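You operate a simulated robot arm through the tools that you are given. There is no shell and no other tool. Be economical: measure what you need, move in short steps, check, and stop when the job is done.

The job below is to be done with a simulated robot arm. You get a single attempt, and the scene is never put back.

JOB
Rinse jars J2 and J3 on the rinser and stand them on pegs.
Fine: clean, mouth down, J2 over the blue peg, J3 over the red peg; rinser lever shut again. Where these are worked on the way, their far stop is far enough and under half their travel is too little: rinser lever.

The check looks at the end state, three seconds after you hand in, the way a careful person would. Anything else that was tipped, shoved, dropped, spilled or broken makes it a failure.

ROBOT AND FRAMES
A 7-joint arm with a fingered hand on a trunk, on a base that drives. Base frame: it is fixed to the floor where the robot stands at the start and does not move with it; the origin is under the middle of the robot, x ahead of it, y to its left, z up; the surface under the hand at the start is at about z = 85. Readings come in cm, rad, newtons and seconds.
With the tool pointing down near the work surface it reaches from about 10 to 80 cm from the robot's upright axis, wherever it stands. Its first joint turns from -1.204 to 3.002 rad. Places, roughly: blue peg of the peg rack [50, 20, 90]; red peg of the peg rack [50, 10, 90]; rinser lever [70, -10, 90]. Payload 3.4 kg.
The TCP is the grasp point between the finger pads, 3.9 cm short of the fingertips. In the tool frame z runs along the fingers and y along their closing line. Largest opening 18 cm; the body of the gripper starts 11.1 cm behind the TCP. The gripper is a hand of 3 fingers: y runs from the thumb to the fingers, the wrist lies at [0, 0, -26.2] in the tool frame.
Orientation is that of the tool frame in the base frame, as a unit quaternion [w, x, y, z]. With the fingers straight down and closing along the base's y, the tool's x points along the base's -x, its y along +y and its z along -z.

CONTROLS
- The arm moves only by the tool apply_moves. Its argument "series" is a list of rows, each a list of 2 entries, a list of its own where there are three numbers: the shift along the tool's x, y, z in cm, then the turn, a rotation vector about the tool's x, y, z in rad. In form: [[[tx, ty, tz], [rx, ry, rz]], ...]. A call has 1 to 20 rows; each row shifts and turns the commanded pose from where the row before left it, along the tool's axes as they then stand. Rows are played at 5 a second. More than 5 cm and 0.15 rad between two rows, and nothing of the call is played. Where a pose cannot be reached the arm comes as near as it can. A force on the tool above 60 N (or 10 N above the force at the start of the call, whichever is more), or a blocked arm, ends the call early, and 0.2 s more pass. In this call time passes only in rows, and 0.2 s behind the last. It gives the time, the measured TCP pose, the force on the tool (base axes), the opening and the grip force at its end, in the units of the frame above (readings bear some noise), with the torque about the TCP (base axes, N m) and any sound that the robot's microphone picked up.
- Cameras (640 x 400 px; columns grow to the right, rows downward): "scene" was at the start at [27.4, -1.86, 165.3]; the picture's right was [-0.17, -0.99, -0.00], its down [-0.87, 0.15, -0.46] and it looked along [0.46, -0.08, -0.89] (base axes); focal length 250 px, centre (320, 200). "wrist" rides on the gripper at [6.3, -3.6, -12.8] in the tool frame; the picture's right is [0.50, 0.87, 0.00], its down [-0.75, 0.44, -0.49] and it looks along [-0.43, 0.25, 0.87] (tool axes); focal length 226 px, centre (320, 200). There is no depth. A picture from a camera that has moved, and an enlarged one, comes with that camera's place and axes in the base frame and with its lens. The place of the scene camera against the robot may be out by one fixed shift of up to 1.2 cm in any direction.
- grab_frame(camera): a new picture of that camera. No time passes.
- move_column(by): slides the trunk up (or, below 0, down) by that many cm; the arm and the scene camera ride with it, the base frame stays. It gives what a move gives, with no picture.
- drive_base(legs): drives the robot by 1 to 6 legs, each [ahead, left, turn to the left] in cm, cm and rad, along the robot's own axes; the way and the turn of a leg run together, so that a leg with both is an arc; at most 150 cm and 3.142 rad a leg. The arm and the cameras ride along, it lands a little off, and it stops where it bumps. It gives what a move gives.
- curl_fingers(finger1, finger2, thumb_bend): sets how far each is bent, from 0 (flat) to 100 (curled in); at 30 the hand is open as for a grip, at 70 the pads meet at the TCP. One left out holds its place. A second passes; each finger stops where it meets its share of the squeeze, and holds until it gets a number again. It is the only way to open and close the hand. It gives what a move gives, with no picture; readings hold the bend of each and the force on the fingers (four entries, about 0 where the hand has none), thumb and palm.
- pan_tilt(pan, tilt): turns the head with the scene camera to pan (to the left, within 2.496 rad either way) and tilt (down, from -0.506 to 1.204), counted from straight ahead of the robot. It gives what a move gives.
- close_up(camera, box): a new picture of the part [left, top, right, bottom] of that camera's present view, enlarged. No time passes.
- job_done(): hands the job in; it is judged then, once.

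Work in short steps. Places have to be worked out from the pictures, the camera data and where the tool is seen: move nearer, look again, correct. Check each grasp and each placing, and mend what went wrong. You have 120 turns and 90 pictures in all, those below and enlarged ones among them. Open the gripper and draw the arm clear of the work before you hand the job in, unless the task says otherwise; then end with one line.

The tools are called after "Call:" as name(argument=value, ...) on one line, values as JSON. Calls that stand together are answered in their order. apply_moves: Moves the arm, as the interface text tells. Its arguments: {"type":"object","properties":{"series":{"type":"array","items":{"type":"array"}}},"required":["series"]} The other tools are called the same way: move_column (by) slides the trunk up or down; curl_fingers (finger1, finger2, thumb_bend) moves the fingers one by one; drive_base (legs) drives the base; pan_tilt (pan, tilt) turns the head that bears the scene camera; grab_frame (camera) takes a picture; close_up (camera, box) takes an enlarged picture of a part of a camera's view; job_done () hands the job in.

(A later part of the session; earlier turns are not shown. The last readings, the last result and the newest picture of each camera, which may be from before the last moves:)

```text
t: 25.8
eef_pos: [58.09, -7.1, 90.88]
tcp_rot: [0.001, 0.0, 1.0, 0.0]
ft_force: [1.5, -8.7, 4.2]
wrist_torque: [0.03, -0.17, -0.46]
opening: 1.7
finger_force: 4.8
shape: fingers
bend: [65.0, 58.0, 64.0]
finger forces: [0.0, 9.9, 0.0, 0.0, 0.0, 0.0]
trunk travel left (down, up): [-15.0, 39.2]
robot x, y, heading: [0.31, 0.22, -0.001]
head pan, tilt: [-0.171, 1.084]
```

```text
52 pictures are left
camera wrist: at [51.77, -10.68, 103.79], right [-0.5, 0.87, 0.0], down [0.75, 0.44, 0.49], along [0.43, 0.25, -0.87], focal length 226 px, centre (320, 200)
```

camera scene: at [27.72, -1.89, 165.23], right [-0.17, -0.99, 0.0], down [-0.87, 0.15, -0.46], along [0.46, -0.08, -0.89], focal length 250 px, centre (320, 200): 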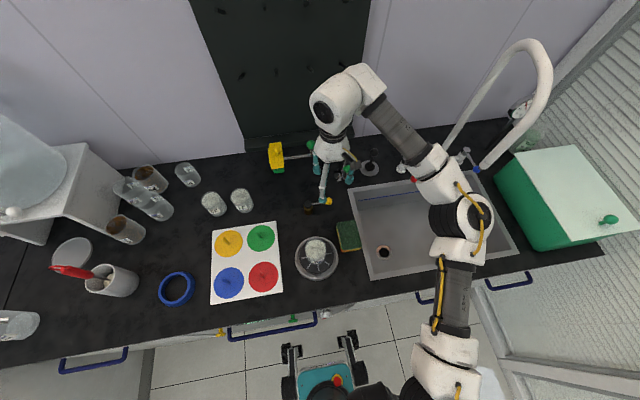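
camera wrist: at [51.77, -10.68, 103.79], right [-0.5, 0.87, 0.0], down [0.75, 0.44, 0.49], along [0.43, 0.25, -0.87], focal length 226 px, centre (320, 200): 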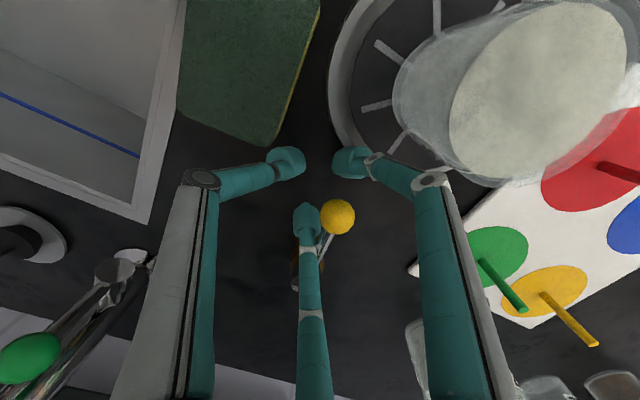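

Call:
close_up(camera="wrist", box=[380, 0, 640, 180])

Call:
close_up(camera="scene", box=[280, 210, 380, 290])

```text
2.22 times, centred on (510, 90) of wrist
camera zoom: at [51.77, -10.68, 103.79], right [-0.5, 0.87, 0.0], down [0.75, 0.44, 0.49], along [0.43, 0.25, -0.87], focal length 502 px, centre (-102, 444)
```

zoom: 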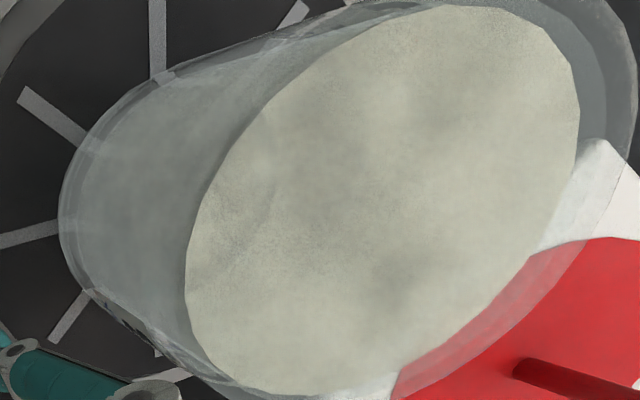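

```text
5.00 times, centred on (330, 250) of scene
camera zoom: at [27.48, -2.26, 165.28], right [-0.17, -0.99, -0.01], down [-0.87, 0.15, -0.46], along [0.46, -0.07, -0.89], focal length 1248 px, centre (270, -50)
```

zoom: 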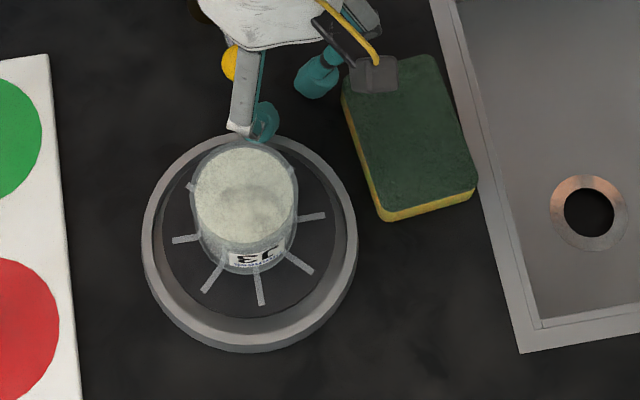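

The scum is still there. I'll back off and rise to see the lever's real position and whether any water runs.

Call:
apply_moves(series=[[[0, -0.8, 0], [0, 0, 0]], [[0, 0, -2], [0, 0, 0]], [[0, 0, -3], [0, 0, 0]], [[0, 0, -4], [0, 0, 0]], [[0, -3, -3], [0, 0, 0]]])

Call:
grab_frame(camera="wrist")

Call:
close_up(camera="scene", box=[260, 170, 380, 290])

```text
t: 27.0
eef_pos: [58.24, -11.02, 103.01]
tcp_rot: [0.001, 0.0, 1.0, 0.001]
ft_force: [0.3, -0.5, -0.6]
wrist_torque: [0.03, -0.03, 0.0]
opening: 1.72
finger_force: 0.0
shape: fingers
bend: [65.0, 56.0, 64.0]
finger forces: [0.0, 0.0, 0.1, 0.0, 0.0, 0.0]
trunk travel left (down, up): [-15.0, 39.2]
robot x, y, heading: [0.04, -0.1, -0.001]
head pan, tilt: [-0.171, 1.084]
```

```text
49 pictures are left
camera wrist: at [51.89, -14.64, 115.87], right [-0.5, 0.87, 0.0], down [0.75, 0.44, 0.49], along [0.43, 0.25, -0.87], focal length 226 px, centre (320, 200)
```

wrist: 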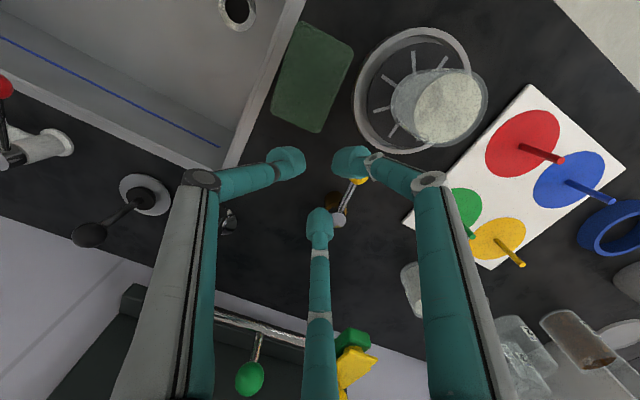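

```text
3.33 times, centred on (320, 230) of scene
camera zoom: at [27.35, -2.11, 165.32], right [-0.17, -0.99, 0.0], down [-0.87, 0.15, -0.46], along [0.46, -0.08, -0.89], focal length 832 px, centre (320, 100)
```

zoom: 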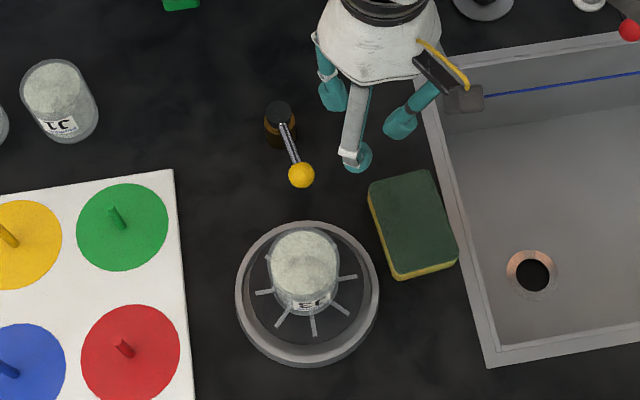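

The lever stays pointing toward the rinser and no water is visible yet. I'll wait 4 s and compare the jar, rising a little higher meanwhile.

Call:
apply_moves(series=[[[0, 0, 0], [0, 0, 0]], [[0, 0, 0], [0, 0, 0]], [[0, 0, 0], [0, 0, 0]], [[0, 0, 0], [0, 0, 0]], [[0, 0, 0], [0, 0, 0]], [[0, 0, 0], [0, 0, 0]], [[0, 0, 0], [0, 0, 0]], [[0, 0, 0], [0, 0, 0]], [[0, 0, 0], [0, 0, 0]], [[0, 0, 0], [0, 0, 0]], [[0, 0, 0], [0, 0, 0]], [[0, 0, 0], [0, 0, 0]], [[0, 0, 0], [0, 0, 0]], [[0, 0, 0], [0, 0, 0]], [[0, 0, 0], [0, 0, 0]], [[0, 0, 0], [0, 0, 0]], [[0, 0, 0], [0, 0, 0]], [[0, 0, 0], [0, 0, 0]], [[0, 0, 0], [0, 0, 0]], [[0, 0, 0], [0, 0, 0]]])

Call:
close_up(camera="scene", box=[260, 170, 380, 290])

Call:
close_up(camera="wrist", box=[350, 20, 500, 160])

```text
t: 31.2
eef_pos: [58.18, -10.9, 103.02]
tcp_rot: [0.001, 0.0, 1.0, -0.001]
ft_force: [0.1, 0.1, -0.6]
wrist_torque: [0.0, -0.01, -0.01]
opening: 1.65
finger_force: 0.1
shape: fingers
bend: [65.0, 56.0, 64.0]
finger forces: [0.0, 0.0, 0.1, 0.0, 0.1, 0.1]
trunk travel left (down, up): [-15.0, 39.2]
robot x, y, heading: [0.15, 0.07, -0.001]
head pan, tilt: [-0.171, 1.084]
```

```text
3.33 times, centred on (320, 230) of scene
camera zoom: at [27.53, -1.89, 165.28], right [-0.17, -0.99, 0.0], down [-0.87, 0.15, -0.46], along [0.46, -0.08, -0.89], focal length 832 px, centre (320, 100)
```

zoom: 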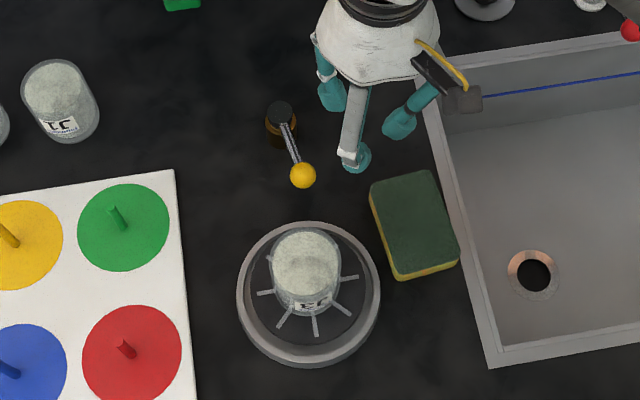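

```text
2.86 times, centred on (425, 90) of wrist
camera zoom: at [51.98, -14.39, 115.8], right [-0.5, 0.87, 0.0], down [0.75, 0.44, 0.49], along [0.43, 0.25, -0.87], focal length 646 px, centre (20, 514)
```

zoom: 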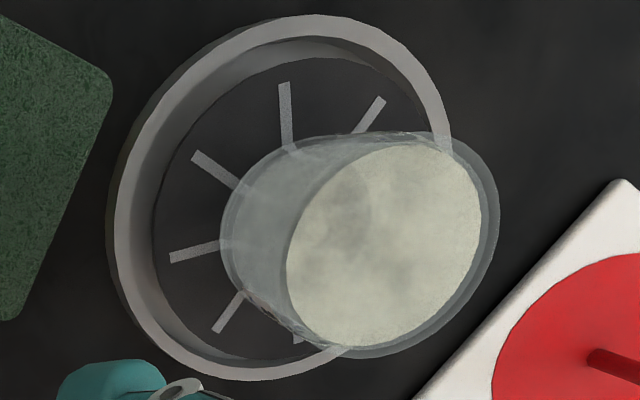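

Nothing changes. When I set the jar down the force rose gradually over about 1 cm, so the rinser head may be a press-down type that needs the lever open. I'll regrip J3 and press it down with the lever open.

Call:
curl_fingers(finger1=48, finger2=48, thumb_bend=48)

Call:
apply_moves(series=[[[3.1, 2.2, 0], [0, 0, 0]], [[3.1, 2.2, 0], [0, 0, 0]], [[3.1, 2.2, 0], [0, 0, 0]], [[0, 0, 0], [0, 0, 0]]])

Call:
grab_frame(camera="wrist")

```text
t: 32.2
eef_pos: [58.21, -10.81, 102.94]
tcp_rot: [0.0, 0.0, 1.0, -0.001]
ft_force: [0.0, -0.6, -0.1]
wrist_torque: [0.0, 0.01, 0.02]
opening: 8.03
finger_force: 0.1
shape: fingers
bend: [48.0, 48.0, 48.0]
finger forces: [0.0, 0.0, 0.1, 0.0, 0.0, 0.1]
trunk travel left (down, up): [-15.0, 39.2]
robot x, y, heading: [-0.01, 0.44, 0.001]
head pan, tilt: [-0.171, 1.084]
```

```text
t: 33.2
eef_pos: [48.83, -4.34, 103.1]
tcp_rot: [0.001, 0.0, 1.0, -0.001]
ft_force: [-0.3, -0.2, 0.0]
wrist_torque: [-0.02, -0.05, -0.02]
opening: 8.03
finger_force: 0.1
shape: fingers
bend: [48.0, 48.0, 48.0]
finger forces: [0.1, 0.0, 0.1, 0.0, 0.0, 0.0]
trunk travel left (down, up): [-15.0, 39.2]
robot x, y, heading: [0.13, -0.06, 0.002]
head pan, tilt: [-0.171, 1.084]
```

```text
45 pictures are left
camera wrist: at [42.49, -7.92, 115.89], right [-0.5, 0.87, 0.0], down [0.75, 0.44, 0.49], along [0.43, 0.24, -0.87], focal length 226 px, centre (320, 200)
```

wrist: 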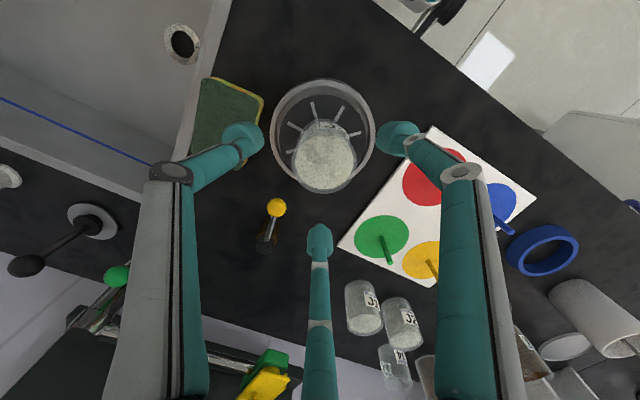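

Aligned over J3 with the knob clear of the fingers. I'll descend, grip and press.

Call:
apply_moves(series=[[[0, 0.3, 4], [0, 0, 0]], [[0, 0, 4], [0, 0, 0]], [[0, 0, 2.6], [0, 0, 0]]])

Call:
curl_fingers(finger1=70, finger2=70, thumb_bend=70)

Call:
apply_moves(series=[[[0, 0, 0.3], [0, 0, 0]], [[0, 0, 0.3], [0, 0, 0]], [[0, 0, 0.3], [0, 0, 0]]])

Call:
grab_frame(camera="wrist")

```text
t: 34.0
eef_pos: [48.95, -4.1, 92.57]
tcp_rot: [0.0, 0.0, 1.0, 0.0]
ft_force: [-0.6, 0.0, 1.2]
wrist_torque: [0.03, 0.02, 0.01]
opening: 8.05
finger_force: 0.4
shape: fingers
bend: [48.0, 48.0, 48.0]
finger forces: [0.7, 0.8, 0.0, 0.1, 0.0, 0.0]
trunk travel left (down, up): [-15.0, 39.2]
robot x, y, heading: [-0.31, 0.19, -0.002]
head pan, tilt: [-0.171, 1.084]
```

```text
t: 35.0
eef_pos: [48.88, -4.18, 92.55]
tcp_rot: [0.001, 0.0, 1.0, 0.0]
ft_force: [-1.3, 8.7, 1.5]
wrist_torque: [0.51, 0.0, 0.01]
opening: 4.3
finger_force: 13.0
shape: fingers
bend: [49.0, 49.0, 68.0]
finger forces: [11.8, 11.2, 0.1, 0.0, 1.9, 0.0]
trunk travel left (down, up): [-15.0, 39.2]
robot x, y, heading: [0.1, -0.06, -0.007]
head pan, tilt: [-0.171, 1.084]
```

```text
t: 35.8
eef_pos: [48.75, -3.95, 91.58]
tcp_rot: [0.001, 0.0, 1.0, -0.001]
ft_force: [0.8, 3.7, 5.4]
wrist_torque: [0.44, 0.0, 0.0]
opening: 4.24
finger_force: 11.9
shape: fingers
bend: [50.0, 49.0, 68.0]
finger forces: [9.9, 10.7, 0.1, 0.0, 3.4, 0.0]
trunk travel left (down, up): [-15.0, 39.2]
robot x, y, heading: [0.2, -0.08, 0.001]
head pan, tilt: [-0.171, 1.084]
```

```text
44 pictures are left
camera wrist: at [42.56, -7.58, 104.4], right [-0.5, 0.87, 0.0], down [0.75, 0.44, 0.49], along [0.43, 0.24, -0.87], focal length 226 px, centre (320, 200)
```

wrist: 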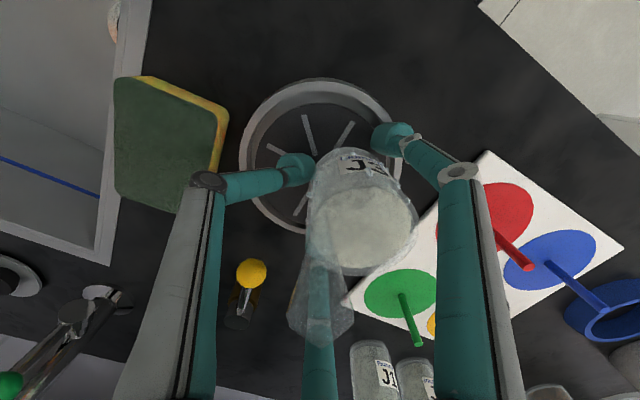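

Something translucent (water?) appears and the jar was shoved toward +y. I'll look closely before doing anything else.

Call:
close_up(camera="wrist", box=[220, 80, 460, 360])

Call:
close_up(camera="scene", box=[260, 190, 380, 290])

```text
1.43 times, centred on (340, 220) of wrist
camera zoom: at [42.56, -7.58, 104.4], right [-0.5, 0.87, 0.0], down [0.75, 0.44, 0.49], along [0.43, 0.24, -0.87], focal length 323 px, centre (291, 171)
```

zoom: 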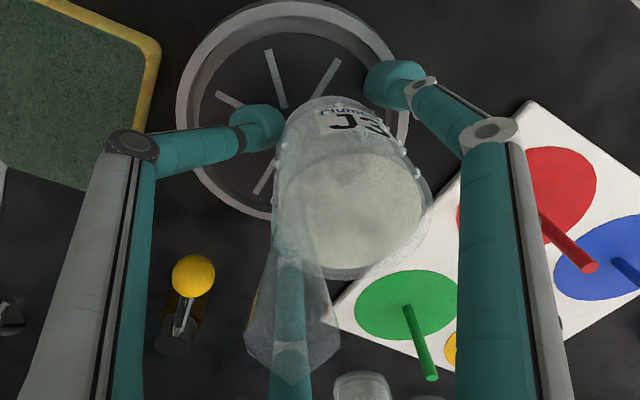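

```text
4.00 times, centred on (320, 240) of scene
camera zoom: at [27.42, -1.56, 165.31], right [-0.17, -0.99, 0.0], down [-0.87, 0.15, -0.46], along [0.46, -0.08, -0.89], focal length 998 px, centre (320, 40)
```

zoom: 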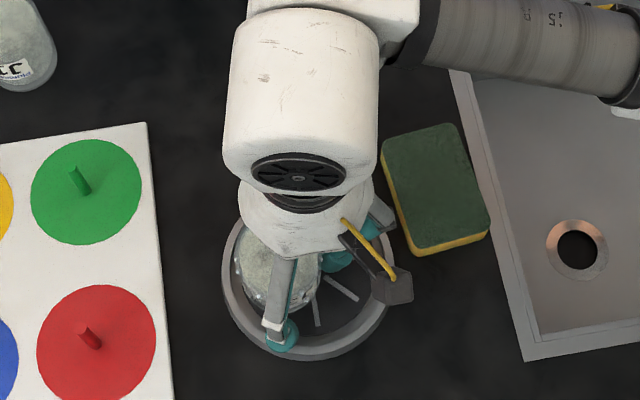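

The jet rises vertically from the nozzle at about (49, -4), up to z of about 100, and the jar got pushed about 2.5 cm to +y off it. I'll lift, shift back over the nozzle and check.

Call:
apply_moves(series=[[[0, 0, -2], [0, 0, 0]], [[0, 0, -2], [0, 0, 0]]])

Call:
grab_frame(camera="wrist")

```text
t: 36.4
eef_pos: [48.62, -4.06, 95.38]
tcp_rot: [0.001, 0.0, 1.0, -0.001]
ft_force: [1.1, -0.5, -1.7]
wrist_torque: [-0.05, 0.03, -0.01]
opening: 2.96
finger_force: 6.3
shape: fingers
bend: [55.0, 57.0, 68.0]
finger forces: [5.4, 3.7, 0.0, 0.0, 3.3, 0.0]
trunk travel left (down, up): [-15.0, 39.2]
robot x, y, heading: [0.03, 0.1, 0.003]
head pan, tilt: [-0.171, 1.084]
```

```text
41 pictures are left
camera wrist: at [42.41, -7.65, 108.27], right [-0.5, 0.87, 0.0], down [0.75, 0.44, 0.49], along [0.43, 0.24, -0.87], focal length 226 px, centre (320, 200)
```

wrist: 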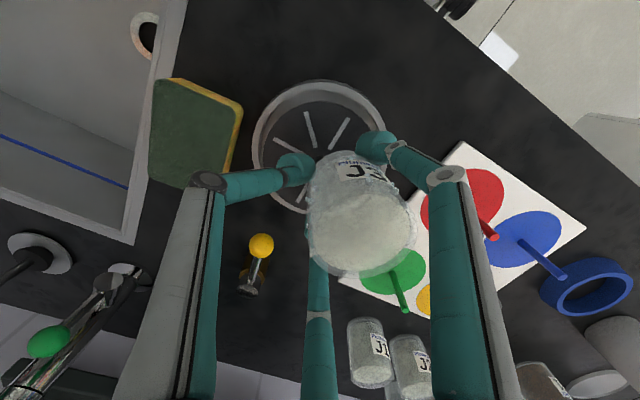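

The jar lifts but is held off-centre and weakly. I'll tighten the grip, then see where it sits.

Call:
curl_fingers(finger1=72, finger2=72, thumb_bend=72)

Call:
grab_frame(camera="wrist")

Call:
close_up(camera="scene", box=[260, 190, 380, 290])

```text
t: 37.4
eef_pos: [48.66, -3.97, 95.45]
tcp_rot: [0.001, 0.0, 1.0, -0.001]
ft_force: [-0.5, 0.3, -2.0]
wrist_torque: [-0.06, -0.01, 0.02]
opening: 2.84
finger_force: 14.2
shape: fingers
bend: [56.0, 58.0, 69.0]
finger forces: [9.9, 9.6, 0.0, 0.0, 7.9, 0.0]
trunk travel left (down, up): [-15.0, 39.2]
robot x, y, heading: [-0.46, 0.16, -0.002]
head pan, tilt: [-0.171, 1.084]
```

```text
40 pictures are left
camera wrist: at [42.43, -7.56, 108.25], right [-0.5, 0.87, 0.0], down [0.75, 0.44, 0.49], along [0.43, 0.24, -0.87], focal length 226 px, centre (320, 200)
```

wrist: 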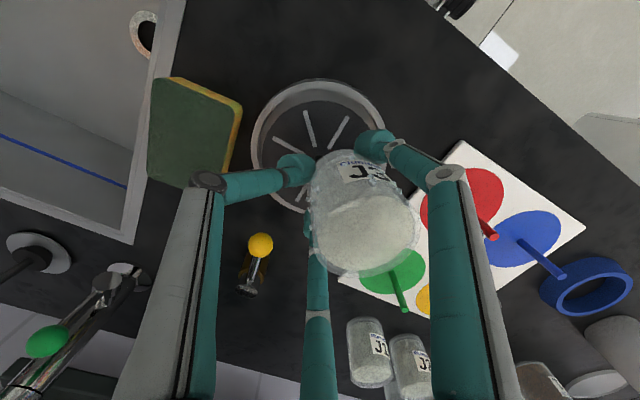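

```text
4.00 times, centred on (320, 240) of scene
camera zoom: at [27.53, -1.83, 165.28], right [-0.17, -0.99, 0.0], down [-0.87, 0.15, -0.46], along [0.46, -0.08, -0.89], focal length 998 px, centre (320, 40)
```

zoom: 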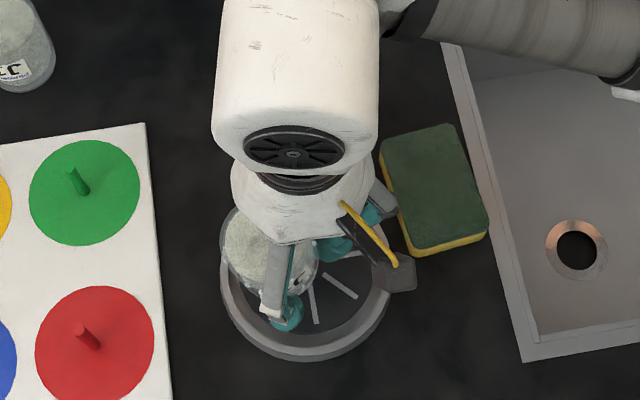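

There's no jet now, so water only runs while the head is pressed with the lever open. The jar mouth is at about (49, -1.4), so I'll shift 2.6 cm to -y and lower to light contact.

Call:
apply_moves(series=[[[0, -1.3, 0], [0, 0, 0]], [[0, -1.3, 0], [0, 0, 0]], [[0, 0, 1], [0, 0, 0]], [[0, 0, 1], [0, 0, 0]]])

Call:
grab_frame(camera="wrist")

```text
t: 38.4
eef_pos: [48.8, -6.74, 93.27]
tcp_rot: [0.002, 0.0, 1.0, -0.001]
ft_force: [-0.6, -0.1, -1.2]
wrist_torque: [-0.05, -0.01, -0.03]
opening: 2.84
finger_force: 13.9
shape: fingers
bend: [56.0, 58.0, 69.0]
finger forces: [10.0, 9.5, 0.1, 0.1, 7.7, 0.0]
trunk travel left (down, up): [-15.0, 39.2]
robot x, y, heading: [0.33, -0.29, -0.001]
head pan, tilt: [-0.171, 1.084]
```

```text
38 pictures are left
camera wrist: at [42.53, -10.19, 106.21], right [-0.5, 0.87, 0.0], down [0.75, 0.44, 0.49], along [0.43, 0.24, -0.87], focal length 226 px, centre (320, 200)
```

wrist: 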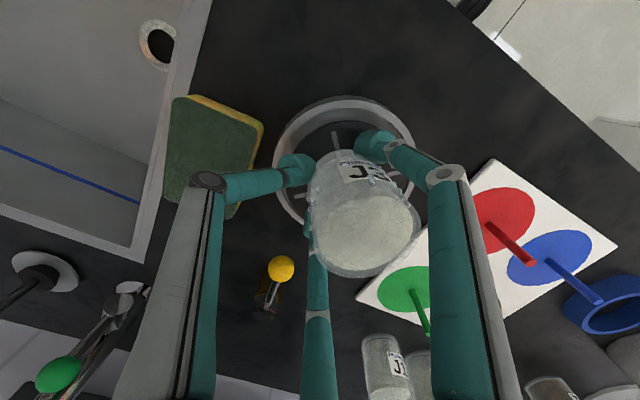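

J3 is now centred over the rinser. I'll lower and press with the lever open.

Call:
apply_moves(series=[[[0, 0, 0.4], [0, 0, 0]], [[0, 0, 0.4], [0, 0, 0]], [[0, 0, 0.4], [0, 0, 0]], [[0, 0, 0.4], [0, 0, 0]]])

Call:
grab_frame(camera="wrist")

```text
t: 39.4
eef_pos: [48.91, -6.51, 91.85]
tcp_rot: [0.001, 0.0, 1.0, 0.0]
ft_force: [-0.4, 0.0, 4.0]
wrist_torque: [0.12, 0.15, -0.05]
opening: 2.88
finger_force: 13.8
shape: fingers
bend: [56.0, 58.0, 69.0]
finger forces: [11.5, 9.7, 0.0, 0.0, 7.7, 0.0]
trunk travel left (down, up): [-15.0, 39.2]
robot x, y, heading: [0.05, -0.21, 0.002]
head pan, tilt: [-0.171, 1.084]
```

```text
37 pictures are left
camera wrist: at [42.56, -10.19, 104.7], right [-0.5, 0.87, 0.0], down [0.75, 0.44, 0.49], along [0.43, 0.25, -0.87], focal length 226 px, centre (320, 200)
```

wrist: 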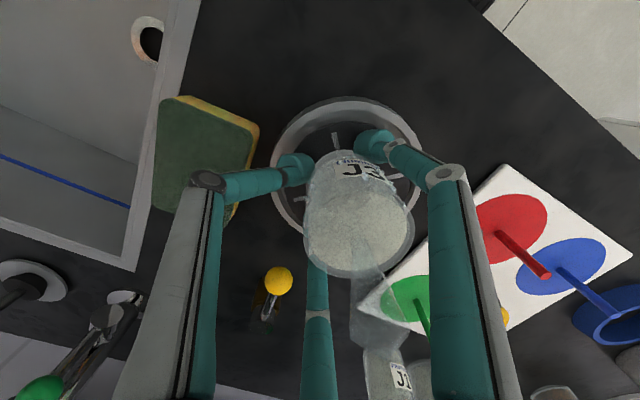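

The jet is now running into the jar. I'll press slightly more and hold for about 3 s.

Call:
apply_moves(series=[[[0, 0, 0.2], [0, 0, 0]], [[0, 0, 0], [0, 0, 0]], [[0, 0, 0], [0, 0, 0]], [[0, 0, 0], [0, 0, 0]], [[0, 0, 0], [0, 0, 0]], [[0, 0, 0], [0, 0, 0]], [[0, 0, 0], [0, 0, 0]], [[0, 0, 0], [0, 0, 0]], [[0, 0, 0], [0, 0, 0]], [[0, 0, 0], [0, 0, 0]], [[0, 0, 0], [0, 0, 0]], [[0, 0, 0], [0, 0, 0]]])

Call:
grab_frame(camera="wrist")

```text
t: 42.0
eef_pos: [48.78, -6.6, 91.63]
tcp_rot: [0.001, -0.001, 1.0, -0.001]
ft_force: [0.8, 0.3, 3.9]
wrist_torque: [0.13, 0.14, -0.04]
opening: 2.88
finger_force: 15.2
shape: fingers
bend: [56.0, 58.0, 69.0]
finger forces: [12.7, 10.0, 0.0, 0.0, 7.5, 0.0]
trunk travel left (down, up): [-15.0, 39.2]
robot x, y, heading: [0.02, -0.04, 0.001]
head pan, tilt: [-0.171, 1.084]
```

```text
36 pictures are left
camera wrist: at [42.53, -10.2, 104.49], right [-0.5, 0.87, 0.0], down [0.75, 0.44, 0.49], along [0.43, 0.25, -0.87], focal length 226 px, centre (320, 200)
```

wrist: 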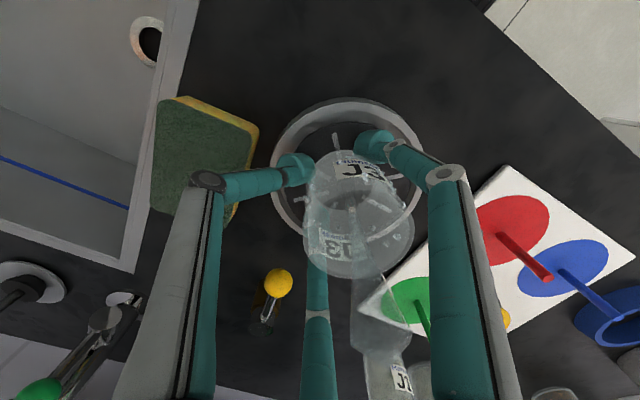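

J3 is now clear and clean. I'll lift it to z of about 106 and check the hold and the red peg.

Call:
apply_moves(series=[[[0, 0, -2], [0, 0, 0]], [[0, 0, -4], [0, 0, 0]], [[0, 0, -4], [0, 0, 0]], [[0, 0, -4], [0, 0, 0]], [[0, 3, 0], [0, 0, 0]], [[0, 4.5, 0], [0, 0, 0]]])

Call:
grab_frame(camera="wrist")

Call:
close_up(camera="scene", box=[190, 170, 370, 300])

```text
t: 43.4
eef_pos: [48.43, 1.38, 105.59]
tcp_rot: [0.001, 0.001, 1.0, -0.003]
ft_force: [0.2, 0.7, -1.3]
wrist_torque: [-0.03, -0.02, -0.01]
opening: 2.85
finger_force: 13.2
shape: fingers
bend: [56.0, 58.0, 69.0]
finger forces: [10.1, 9.7, 0.1, 0.0, 7.5, 0.0]
trunk travel left (down, up): [-15.0, 39.2]
robot x, y, heading: [0.1, 0.27, -0.001]
head pan, tilt: [-0.171, 1.084]
```

```text
35 pictures are left
camera wrist: at [42.23, -2.22, 118.4], right [-0.5, 0.87, -0.01], down [0.75, 0.44, 0.49], along [0.43, 0.24, -0.87], focal length 226 px, centre (320, 200)
```

wrist: 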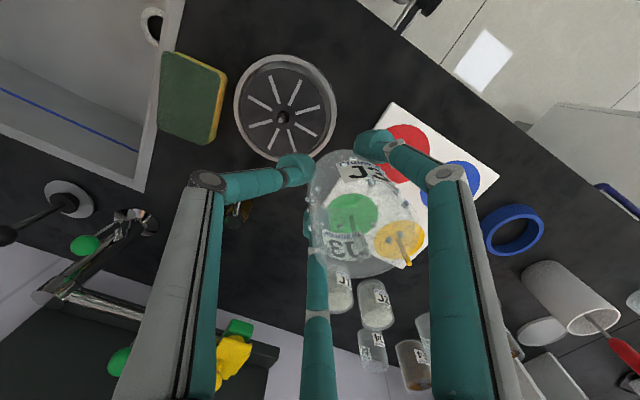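

```text
3.08 times, centred on (280, 235) of scene
camera zoom: at [27.47, -1.19, 165.29], right [-0.17, -0.99, 0.0], down [-0.87, 0.15, -0.46], along [0.46, -0.08, -0.89], focal length 768 px, centre (443, 92)
```

zoom: 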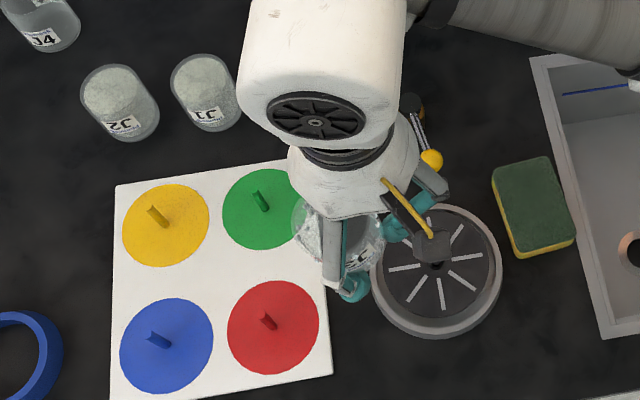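

J3 is clean and held with the mouth about 2.6 cm to +y of the TCP. Both cameras put the red peg base at about (45, 13.3) and the blue at (45, 23.5), so I'll move over red.

Call:
apply_moves(series=[[[1.2, 3.1, 0], [0, 0, 0]], [[1.2, 3.1, 0], [0, 0, 0]], [[1.1, 3.1, 1], [0, 0, 0]], [[0, 0, 3], [0, 0, 0]], [[0, 0, 2], [0, 0, 0]]])

Call:
grab_frame(camera="wrist")

Call:
close_up(camera="scene", box=[190, 190, 350, 310])

```text
t: 44.6
eef_pos: [45.14, 9.79, 99.72]
tcp_rot: [0.0, 0.001, 1.0, 0.001]
ft_force: [-0.3, 0.6, -0.8]
wrist_torque: [-0.02, 0.01, -0.03]
opening: 2.83
finger_force: 13.8
shape: fingers
bend: [56.0, 58.0, 69.0]
finger forces: [10.1, 9.7, 0.0, 0.1, 7.3, 0.0]
trunk travel left (down, up): [-15.0, 39.2]
robot x, y, heading: [0.32, -0.16, -0.002]
head pan, tilt: [-0.171, 1.084]
```

```text
33 pictures are left
camera wrist: at [38.85, 6.2, 112.54], right [-0.5, 0.87, 0.0], down [0.75, 0.43, 0.49], along [0.43, 0.25, -0.87], focal length 226 px, centre (320, 200)
```

wrist: 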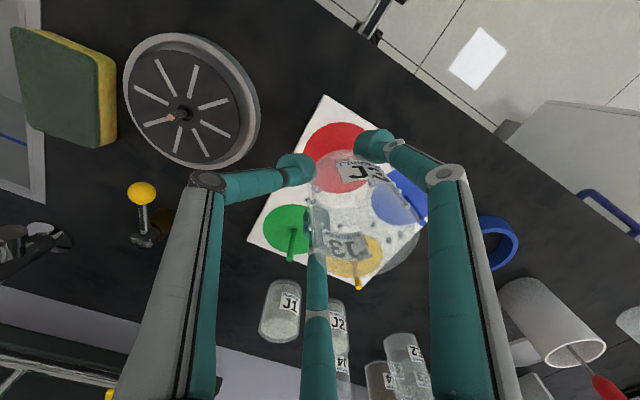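

```text
3.33 times, centred on (270, 250) of scene
camera zoom: at [27.48, -2.13, 165.28], right [-0.17, -0.99, 0.0], down [-0.87, 0.15, -0.46], along [0.46, -0.08, -0.89], focal length 832 px, centre (487, 33)
```

zoom: 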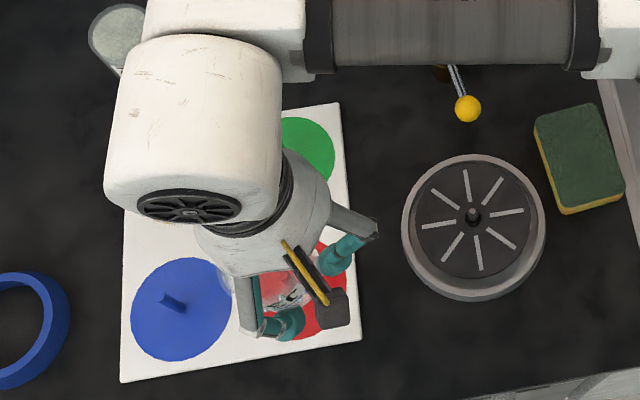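

Call:
close_up(camera="wrist", box=[280, 90, 440, 290])

```text
2.00 times, centred on (360, 190) of wrist
camera zoom: at [38.85, 6.2, 112.54], right [-0.5, 0.87, 0.0], down [0.75, 0.43, 0.49], along [0.43, 0.25, -0.87], focal length 452 px, centre (240, 220)
```

zoom: 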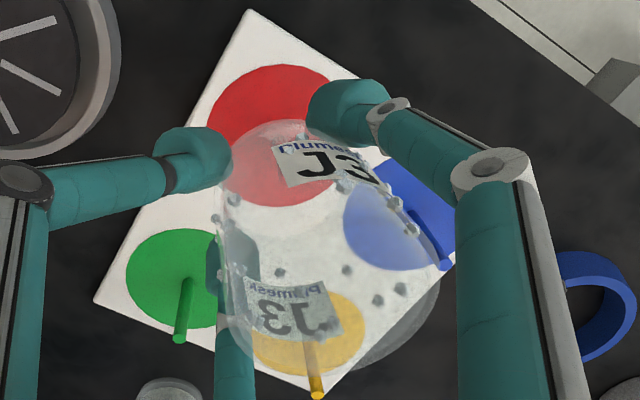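

In this view the mouth is at about (45.2, 12.1) and the red disc at about (45.6, 12.6), with peg tips at about z 92. I'll shift 0.4/0.5 cm, descend past the tip and watch the force.

Call:
apply_moves(series=[[[-0.4, 0.5, 0.5], [0, 0, 0]], [[0, 0, 1], [0, 0, 0]], [[0, 0, 1], [0, 0, 0]], [[0, 0, 1], [0, 0, 0]], [[0, 0, 1], [0, 0, 0]]])

Call:
close_up(camera="wrist", box=[280, 90, 440, 290])

```text
t: 45.8
eef_pos: [45.86, 10.79, 95.17]
tcp_rot: [0.001, 0.001, 1.0, -0.001]
ft_force: [0.4, -0.6, -1.6]
wrist_torque: [-0.04, 0.0, 0.0]
opening: 2.85
finger_force: 13.3
shape: fingers
bend: [56.0, 58.0, 69.0]
finger forces: [10.1, 9.7, 0.0, 0.1, 7.4, 0.1]
trunk travel left (down, up): [-15.0, 39.2]
robot x, y, heading: [0.04, 0.0, 0.001]
head pan, tilt: [-0.171, 1.084]
```

```text
2.00 times, centred on (360, 190) of wrist
camera zoom: at [39.56, 7.17, 107.97], right [-0.5, 0.87, 0.0], down [0.75, 0.44, 0.49], along [0.43, 0.24, -0.87], focal length 452 px, centre (240, 220)
```

zoom: 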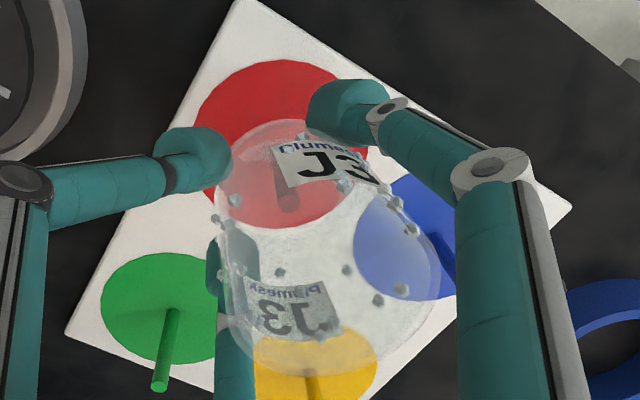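

The red peg is visible inside the jar. I'll continue down to contact.

Call:
apply_moves(series=[[[0, 0, 1], [0, 0, 0]], [[0, 0, 1], [0, 0, 0]], [[0, 0, 0.7], [0, 0, 0]], [[0, 0, 0.3], [0, 0, 0]], [[0, 0, 0.3], [0, 0, 0]]])

Call:
close_up(camera="wrist", box=[280, 90, 440, 290])

```text
t: 47.0
eef_pos: [45.78, 10.67, 91.69]
tcp_rot: [0.0, 0.0, 1.0, -0.001]
ft_force: [-0.2, 0.0, -0.8]
wrist_torque: [-0.04, -0.02, 0.0]
opening: 2.86
finger_force: 13.3
shape: fingers
bend: [56.0, 58.0, 69.0]
finger forces: [10.0, 9.8, 0.0, 0.0, 7.3, 0.1]
trunk travel left (down, up): [-15.0, 39.2]
robot x, y, heading: [0.39, -0.1, -0.002]
head pan, tilt: [-0.171, 1.084]
```

```text
2.00 times, centred on (360, 190) of wrist
camera zoom: at [39.44, 7.14, 104.62], right [-0.5, 0.87, 0.0], down [0.75, 0.44, 0.49], along [0.43, 0.24, -0.87], focal length 452 px, centre (240, 220)
```

zoom: 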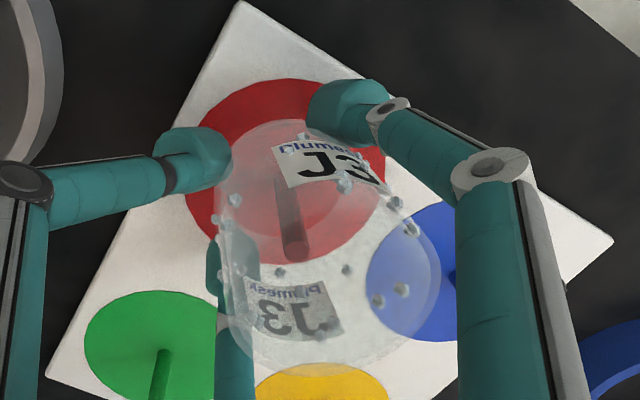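

Call:
apply_moves(series=[[[0, 0, 0.3], [0, 0, 0]], [[0, 0, 0.3], [0, 0, 0]]])

Call:
apply_moves(series=[[[0, 0, 0.2], [0, 0, 0]], [[0, 0, 0.2], [0, 0, 0]]])

```text
t: 47.6
eef_pos: [45.69, 10.75, 91.16]
tcp_rot: [0.001, 0.0, 1.0, 0.0]
ft_force: [-0.3, -0.4, -0.3]
wrist_torque: [-0.03, -0.03, 0.0]
opening: 2.83
finger_force: 13.7
shape: fingers
bend: [56.0, 58.0, 69.0]
finger forces: [10.1, 9.8, 0.1, 0.1, 7.2, 0.0]
trunk travel left (down, up): [-15.0, 39.2]
robot x, y, heading: [0.12, 0.01, -0.001]
head pan, tilt: [-0.171, 1.084]
```

```text
t: 48.2
eef_pos: [45.85, 10.74, 90.82]
tcp_rot: [0.001, -0.001, 1.0, -0.001]
ft_force: [0.7, -0.2, -1.4]
wrist_torque: [-0.02, -0.03, 0.04]
opening: 2.85
finger_force: 13.5
shape: fingers
bend: [56.0, 58.0, 69.0]
finger forces: [10.1, 9.7, 0.0, 0.1, 7.2, 0.0]
trunk travel left (down, up): [-15.0, 39.2]
robot x, y, heading: [-0.16, -0.21, -0.002]
head pan, tilt: [-0.171, 1.084]
```

Call:
apply_moves(series=[[[0, 0, 0.2], [0, 0, 0]], [[0, 0, 0.2], [0, 0, 0]]])

Call:
grab_frame(camera="wrist")

```text
t: 48.8
eef_pos: [45.79, 10.73, 90.45]
tcp_rot: [0.001, 0.0, 1.0, 0.0]
ft_force: [0.2, -0.1, 2.3]
wrist_torque: [0.08, 0.05, 0.01]
opening: 2.88
finger_force: 13.9
shape: fingers
bend: [56.0, 58.0, 69.0]
finger forces: [9.9, 9.8, 0.1, 0.0, 7.3, 0.0]
trunk travel left (down, up): [-15.0, 39.2]
robot x, y, heading: [0.25, 0.05, -0.003]
head pan, tilt: [-0.171, 1.084]
```

```text
28 pictures are left
camera wrist: at [39.53, 7.11, 103.33], right [-0.5, 0.87, 0.0], down [0.75, 0.44, 0.49], along [0.43, 0.25, -0.87], focal length 226 px, centre (320, 200)
```

wrist: 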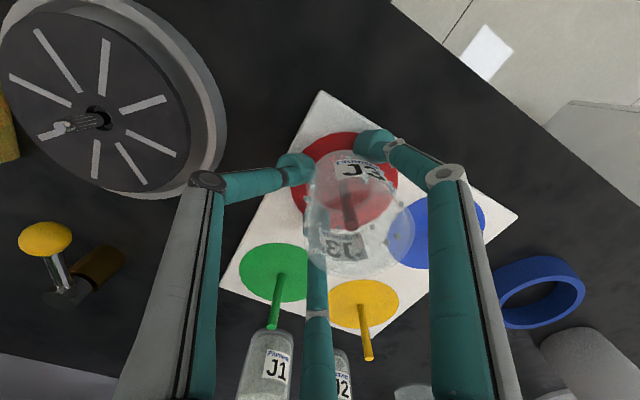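

Light contact of about 3 N with the peg inside. I'll press 0.2 more and open, fingers wider than the thumb because the jar sits toward the fingers.

Call:
apply_moves(series=[[[0, 0, 0.2], [0, 0, 0]]])

Call:
curl_fingers(finger1=43, finger2=43, thumb_bend=55)

Call:
apply_moves(series=[[[0, 1, 0], [0, 0, 0]], [[0, 0, -1], [0, 0, 0]], [[0, 0, -3], [0, 0, 0]], [[0, 0, -4], [0, 0, 0]], [[0, 0, -4], [0, 0, 0]]])

Call:
grab_frame(camera="wrist")

```text
t: 49.2
eef_pos: [45.85, 10.77, 90.38]
tcp_rot: [0.002, -0.001, 1.0, 0.001]
ft_force: [-0.5, 0.2, 11.5]
wrist_torque: [0.29, 0.41, 0.0]
opening: 2.83
finger_force: 18.6
shape: fingers
bend: [56.0, 58.0, 68.0]
finger forces: [20.5, 10.2, 0.0, 0.1, 7.7, 0.1]
trunk travel left (down, up): [-15.0, 39.2]
robot x, y, heading: [0.34, 0.18, -0.001]
head pan, tilt: [-0.171, 1.084]
```

```text
t: 50.2
eef_pos: [45.68, 10.7, 90.27]
tcp_rot: [0.002, 0.0, 1.0, 0.0]
ft_force: [-1.8, -0.8, 10.0]
wrist_torque: [0.26, -0.53, -0.05]
opening: 7.74
finger_force: 4.2
shape: fingers
bend: [43.0, 44.0, 55.0]
finger forces: [0.0, 9.5, 0.1, 0.0, 0.0, 0.0]
trunk travel left (down, up): [-15.0, 39.2]
robot x, y, heading: [-0.42, 0.02, -0.001]
head pan, tilt: [-0.171, 1.084]
```

```text
t: 51.4
eef_pos: [45.83, 11.76, 101.95]
tcp_rot: [0.001, 0.0, 1.0, 0.0]
ft_force: [0.1, 0.6, -0.1]
wrist_torque: [0.04, 0.0, -0.01]
opening: 7.8
finger_force: 0.0
shape: fingers
bend: [43.0, 43.0, 55.0]
finger forces: [0.0, 0.0, 0.1, 0.0, 0.0, 0.1]
trunk travel left (down, up): [-15.0, 39.2]
robot x, y, heading: [0.23, -0.2, 0.001]
head pan, tilt: [-0.171, 1.084]
```

```text
27 pictures are left
camera wrist: at [39.48, 8.1, 114.88], right [-0.5, 0.87, 0.0], down [0.75, 0.44, 0.49], along [0.43, 0.25, -0.87], focal length 226 px, centre (320, 200)
```

wrist: 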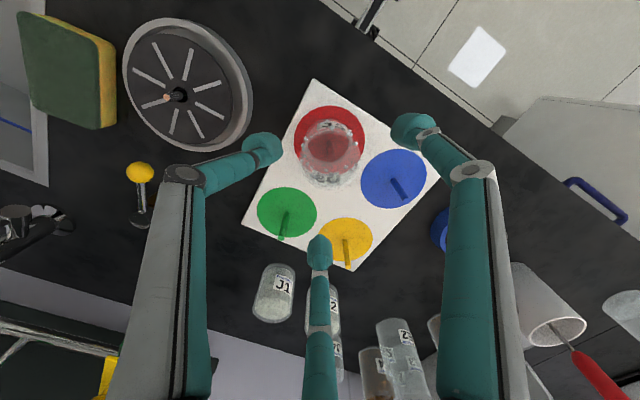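

J3 stands on the red peg, clean and mouth down. Next is J2 at about (71.4, 26.7): I'll go there and turn the hand 60° clockwise so no finger has to enter the J1–J2 gap.

Call:
apply_moves(series=[[[-3.66, 2.13, -1], [0, 0, 0]], [[-3.66, 2.13, 0], [0, 0, 0]], [[-3.66, 2.13, 0], [0, 0, 0]], [[-3.66, 2.13, 0], [0, 0, 0]], [[-3.66, 2.13, 0], [0, 0, 0]], [[-3.66, 2.13, 0], [0, 0, 0]], [[-3.66, 2.13, 0], [0, 0, 0]], [[0, 0, 0], [0, 0, 0.15]], [[0, 0, 0], [0, 0, 0.15]], [[0, 0, 0], [0, 0, 0.15]], [[0, 0, 0], [0, 0, 0.15]], [[0, 0, 0], [0, 0, 0.15]], [[0, 0, 0], [0, 0, 0.15]], [[0, 0, 0], [0, 0, 0.147]]])

Call:
curl_fingers(finger1=45, finger2=45, thumb_bend=45)

Call:
grab_frame(camera="wrist")

```text
t: 54.4
eef_pos: [65.16, 22.47, 102.95]
tcp_rot: [0.001, 0.367, 0.93, 0.0]
ft_force: [0.3, 0.4, -0.1]
wrist_torque: [-0.01, -0.03, 0.02]
opening: 7.77
finger_force: 0.1
shape: fingers
bend: [43.0, 43.0, 55.0]
finger forces: [0.1, 0.0, 0.0, 0.0, 0.0, 0.0]
out of reach, approached as far as the arm can: row 6, 7, 13, 14
trunk travel left (down, up): [-15.0, 39.2]
robot x, y, heading: [-0.26, 0.3, -0.005]
head pan, tilt: [-0.171, 1.084]
```

```text
t: 55.4
eef_pos: [65.15, 22.43, 102.96]
tcp_rot: [0.0, 0.367, 0.93, -0.001]
ft_force: [0.4, 0.1, -0.9]
wrist_torque: [0.02, 0.0, 0.0]
opening: 9.28
finger_force: 0.0
shape: fingers
bend: [45.0, 45.0, 45.0]
finger forces: [0.0, 0.0, 0.0, 0.1, 0.1, 0.0]
trunk travel left (down, up): [-15.0, 39.2]
robot x, y, heading: [0.16, 0.13, 0.002]
head pan, tilt: [-0.171, 1.084]
```

```text
26 pictures are left
camera wrist: at [58.11, 24.09, 115.76], right [0.22, 0.97, 0.0], down [0.85, -0.19, 0.49], along [0.48, -0.11, -0.87], focal length 226 px, centre (320, 200)
```

wrist: 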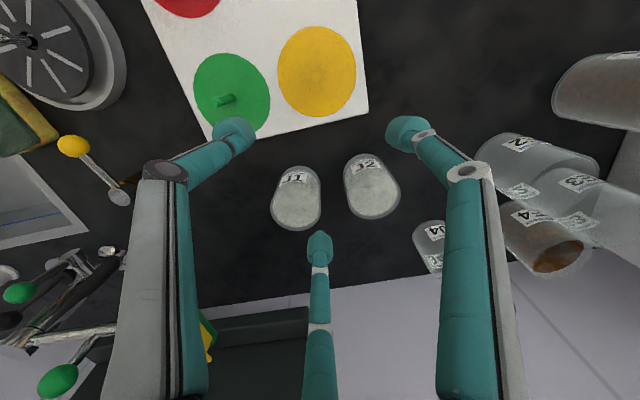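

The arm hit its reach limit at (65, 22) with a 43° turn. I'll pull the hand back and then drive the base left so J2 comes within reach.

Call:
apply_moves(series=[[[0, -4, -1], [0, 0, 0]], [[0, -4, 0], [0, 0, 0]], [[0, -4, 0], [0, 0, 0]]])

```text
t: 56.2
eef_pos: [65.19, 22.53, 102.78]
tcp_rot: [0.001, 0.367, 0.93, 0.0]
ft_force: [-0.2, 0.1, 0.6]
wrist_torque: [-0.04, 0.03, 0.0]
opening: 9.31
finger_force: 0.2
shape: fingers
bend: [45.0, 45.0, 45.0]
finger forces: [0.0, 0.0, 0.1, 0.0, 0.1, 0.1]
out of reach, approached as far as the arm can: row 1, 2, 3
trunk travel left (down, up): [-15.0, 39.2]
robot x, y, heading: [0.15, -0.02, -0.002]
head pan, tilt: [-0.171, 1.084]
```

The command is still beyond the wrist's turning limit. I'll undo the last 0.3 rad of turn and see where it settles.

Call:
apply_moves(series=[[[0, 0, 0], [0, 0, -0.15]], [[0, 0, 0], [0, 0, -0.15]], [[0, 0, 0], [0, 0, -0.05]]])

```text
t: 57.0
eef_pos: [65.1, 22.41, 102.97]
tcp_rot: [0.002, 0.198, 0.98, -0.001]
ft_force: [-0.5, -1.5, -0.3]
wrist_torque: [0.01, 0.02, -0.01]
opening: 9.28
finger_force: 0.0
shape: fingers
bend: [45.0, 45.0, 45.0]
finger forces: [0.0, 0.0, 0.0, 0.0, 0.0, 0.1]
trunk travel left (down, up): [-15.0, 39.2]
robot x, y, heading: [-0.26, -0.23, 0.004]
head pan, tilt: [-0.171, 1.084]
```

The command now starts from the reached pose (yaw 0.4). I'll retract the hand to about (50, 5) and then drive left 18 cm, so J2 sits relative to the robot as J3 did.

Call:
apply_moves(series=[[[1.44, -4.3, -0.6], [0, 0, 0]], [[1.44, -4.3, -0.6], [0, 0, 0]], [[1.44, -4.3, -0.6], [0, 0, 0]], [[1.44, -4.3, -0.6], [0, 0, 0]], [[1.44, -4.3, -0.6], [0, 0, 0]]])

Call:
grab_frame(camera="scene")

```text
t: 58.2
eef_pos: [49.81, 5.16, 105.86]
tcp_rot: [0.0, 0.197, 0.98, 0.002]
ft_force: [0.0, -0.5, -0.4]
wrist_torque: [0.03, -0.01, 0.01]
opening: 9.3
finger_force: 0.0
shape: fingers
bend: [45.0, 45.0, 45.0]
finger forces: [0.0, 0.1, 0.0, 0.0, 0.0, 0.0]
trunk travel left (down, up): [-15.0, 39.2]
robot x, y, heading: [-0.03, 0.26, -0.003]
head pan, tilt: [-0.171, 1.084]
```

```text
25 pictures are left
camera scene: at [27.16, -1.97, 165.36], right [-0.17, -0.99, 0.0], down [-0.87, 0.15, -0.47], along [0.46, -0.08, -0.88], focal length 250 px, centre (320, 200)
```

scene: 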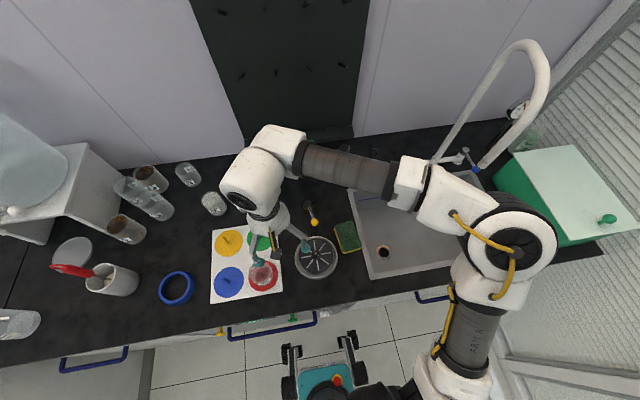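

The way to the left looks free. I'll drive left 18 cm.

Call:
drive_base(legs=[[0, 18, 0]])

Call:
grab_frame(camera="scene")

```text
t: 59.7
eef_pos: [49.95, 23.31, 105.74]
tcp_rot: [0.001, 0.199, 0.98, 0.0]
ft_force: [-0.5, 0.2, -0.4]
wrist_torque: [-0.01, -0.02, 0.03]
opening: 9.29
finger_force: 0.0
shape: fingers
bend: [45.0, 45.0, 45.0]
finger forces: [0.0, 0.0, 0.0, 0.1, 0.1, 0.1]
trunk travel left (down, up): [-15.0, 39.2]
robot x, y, heading: [-0.27, 17.97, 0.001]
head pan, tilt: [-0.171, 1.084]
```

```text
24 pictures are left
camera scene: at [27.46, 15.92, 165.29], right [-0.17, -0.99, 0.0], down [-0.87, 0.15, -0.46], along [0.46, -0.08, -0.89], focal length 250 px, centre (320, 200)
```

scene: 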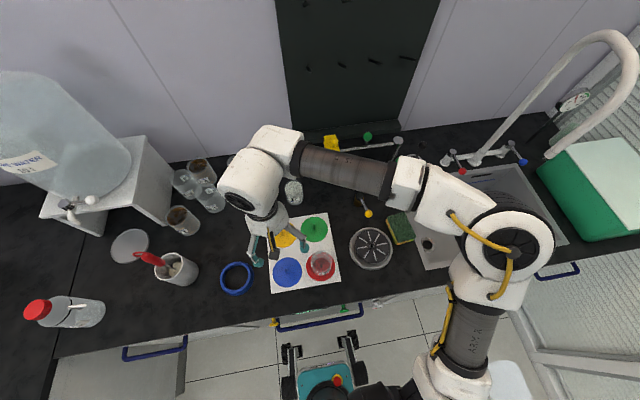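

Driven. I'll move over J2 and turn further clockwise.

Call:
apply_moves(series=[[[-3.69, 2.3, 0.4], [0, 0, 0]], [[-3.69, 2.3, 0.4], [0, 0, 0]], [[-3.69, 2.3, 0.4], [0, 0, 0]], [[-3.69, 2.3, 0.4], [0, 0, 0]], [[-3.69, 2.3, 0.4], [0, 0, 0]], [[0, 0, 0], [0, 0, 0.15]], [[0, 0, 0], [0, 0, 0.15]], [[0, 0, 0], [0, 0, 0.15]]])

Call:
grab_frame(camera="wrist")

```text
t: 61.5
eef_pos: [70.97, 27.06, 103.95]
tcp_rot: [0.004, 0.413, 0.911, 0.0]
ft_force: [0.6, 0.3, 0.5]
wrist_torque: [0.01, -0.03, -0.03]
opening: 9.28
finger_force: 0.1
shape: fingers
bend: [45.0, 45.0, 45.0]
finger forces: [0.0, 0.0, 0.0, 0.0, 0.1, 0.0]
trunk travel left (down, up): [-15.0, 39.2]
robot x, y, heading: [0.23, 17.81, -0.001]
head pan, tilt: [-0.171, 1.084]
```

```text
23 pictures are left
camera wrist: at [64.12, 29.37, 116.83], right [0.32, 0.95, 0.0], down [0.82, -0.28, 0.5], along [0.47, -0.16, -0.87], focal length 226 px, centre (320, 200)
```

wrist: 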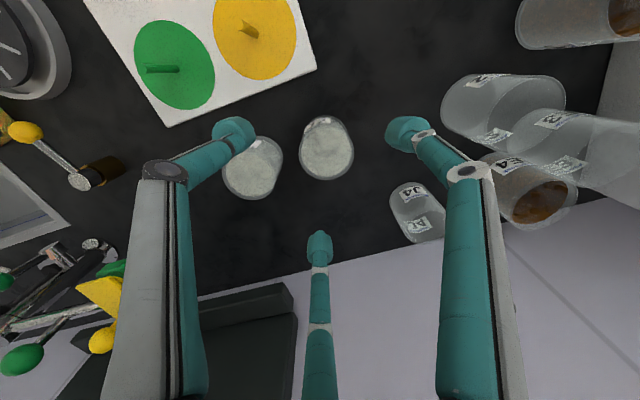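

J2 lies about (0.9, 0.4) cm from the TCP, and the yaw is 0.85 rad, which keeps the fingers clear of J1. I'll correct and go partway down.

Call:
apply_moves(series=[[[-0.3, 0.94, 2], [0, 0, 0]], [[0, 0, 3], [0, 0, 0]], [[0, 0, 0], [0, 0, 0]]])

Call:
grab_frame(camera="wrist")

```text
t: 62.3
eef_pos: [72.32, 27.15, 99.01]
tcp_rot: [0.004, 0.413, 0.911, -0.001]
ft_force: [1.8, 0.1, -0.4]
wrist_torque: [0.0, 0.03, 0.02]
opening: 9.29
finger_force: 0.1
shape: fingers
bend: [45.0, 45.0, 45.0]
finger forces: [0.0, 0.0, 0.0, 0.0, 0.0, 0.0]
trunk travel left (down, up): [-15.0, 39.2]
robot x, y, heading: [0.11, 17.76, 0.004]
head pan, tilt: [-0.171, 1.084]
```

```text
22 pictures are left
camera wrist: at [65.36, 29.49, 111.93], right [0.32, 0.95, 0.0], down [0.82, -0.28, 0.5], along [0.47, -0.16, -0.87], focal length 226 px, centre (320, 200)
```

wrist: 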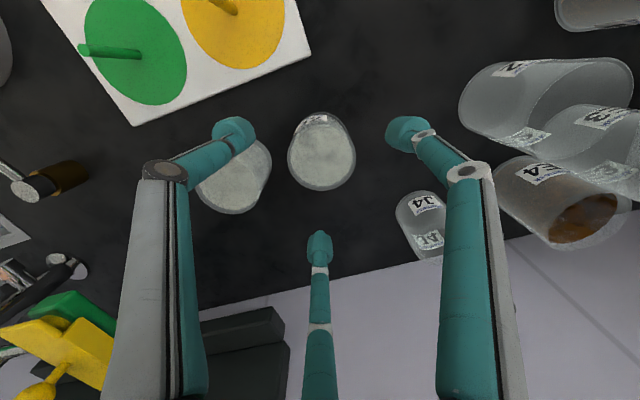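

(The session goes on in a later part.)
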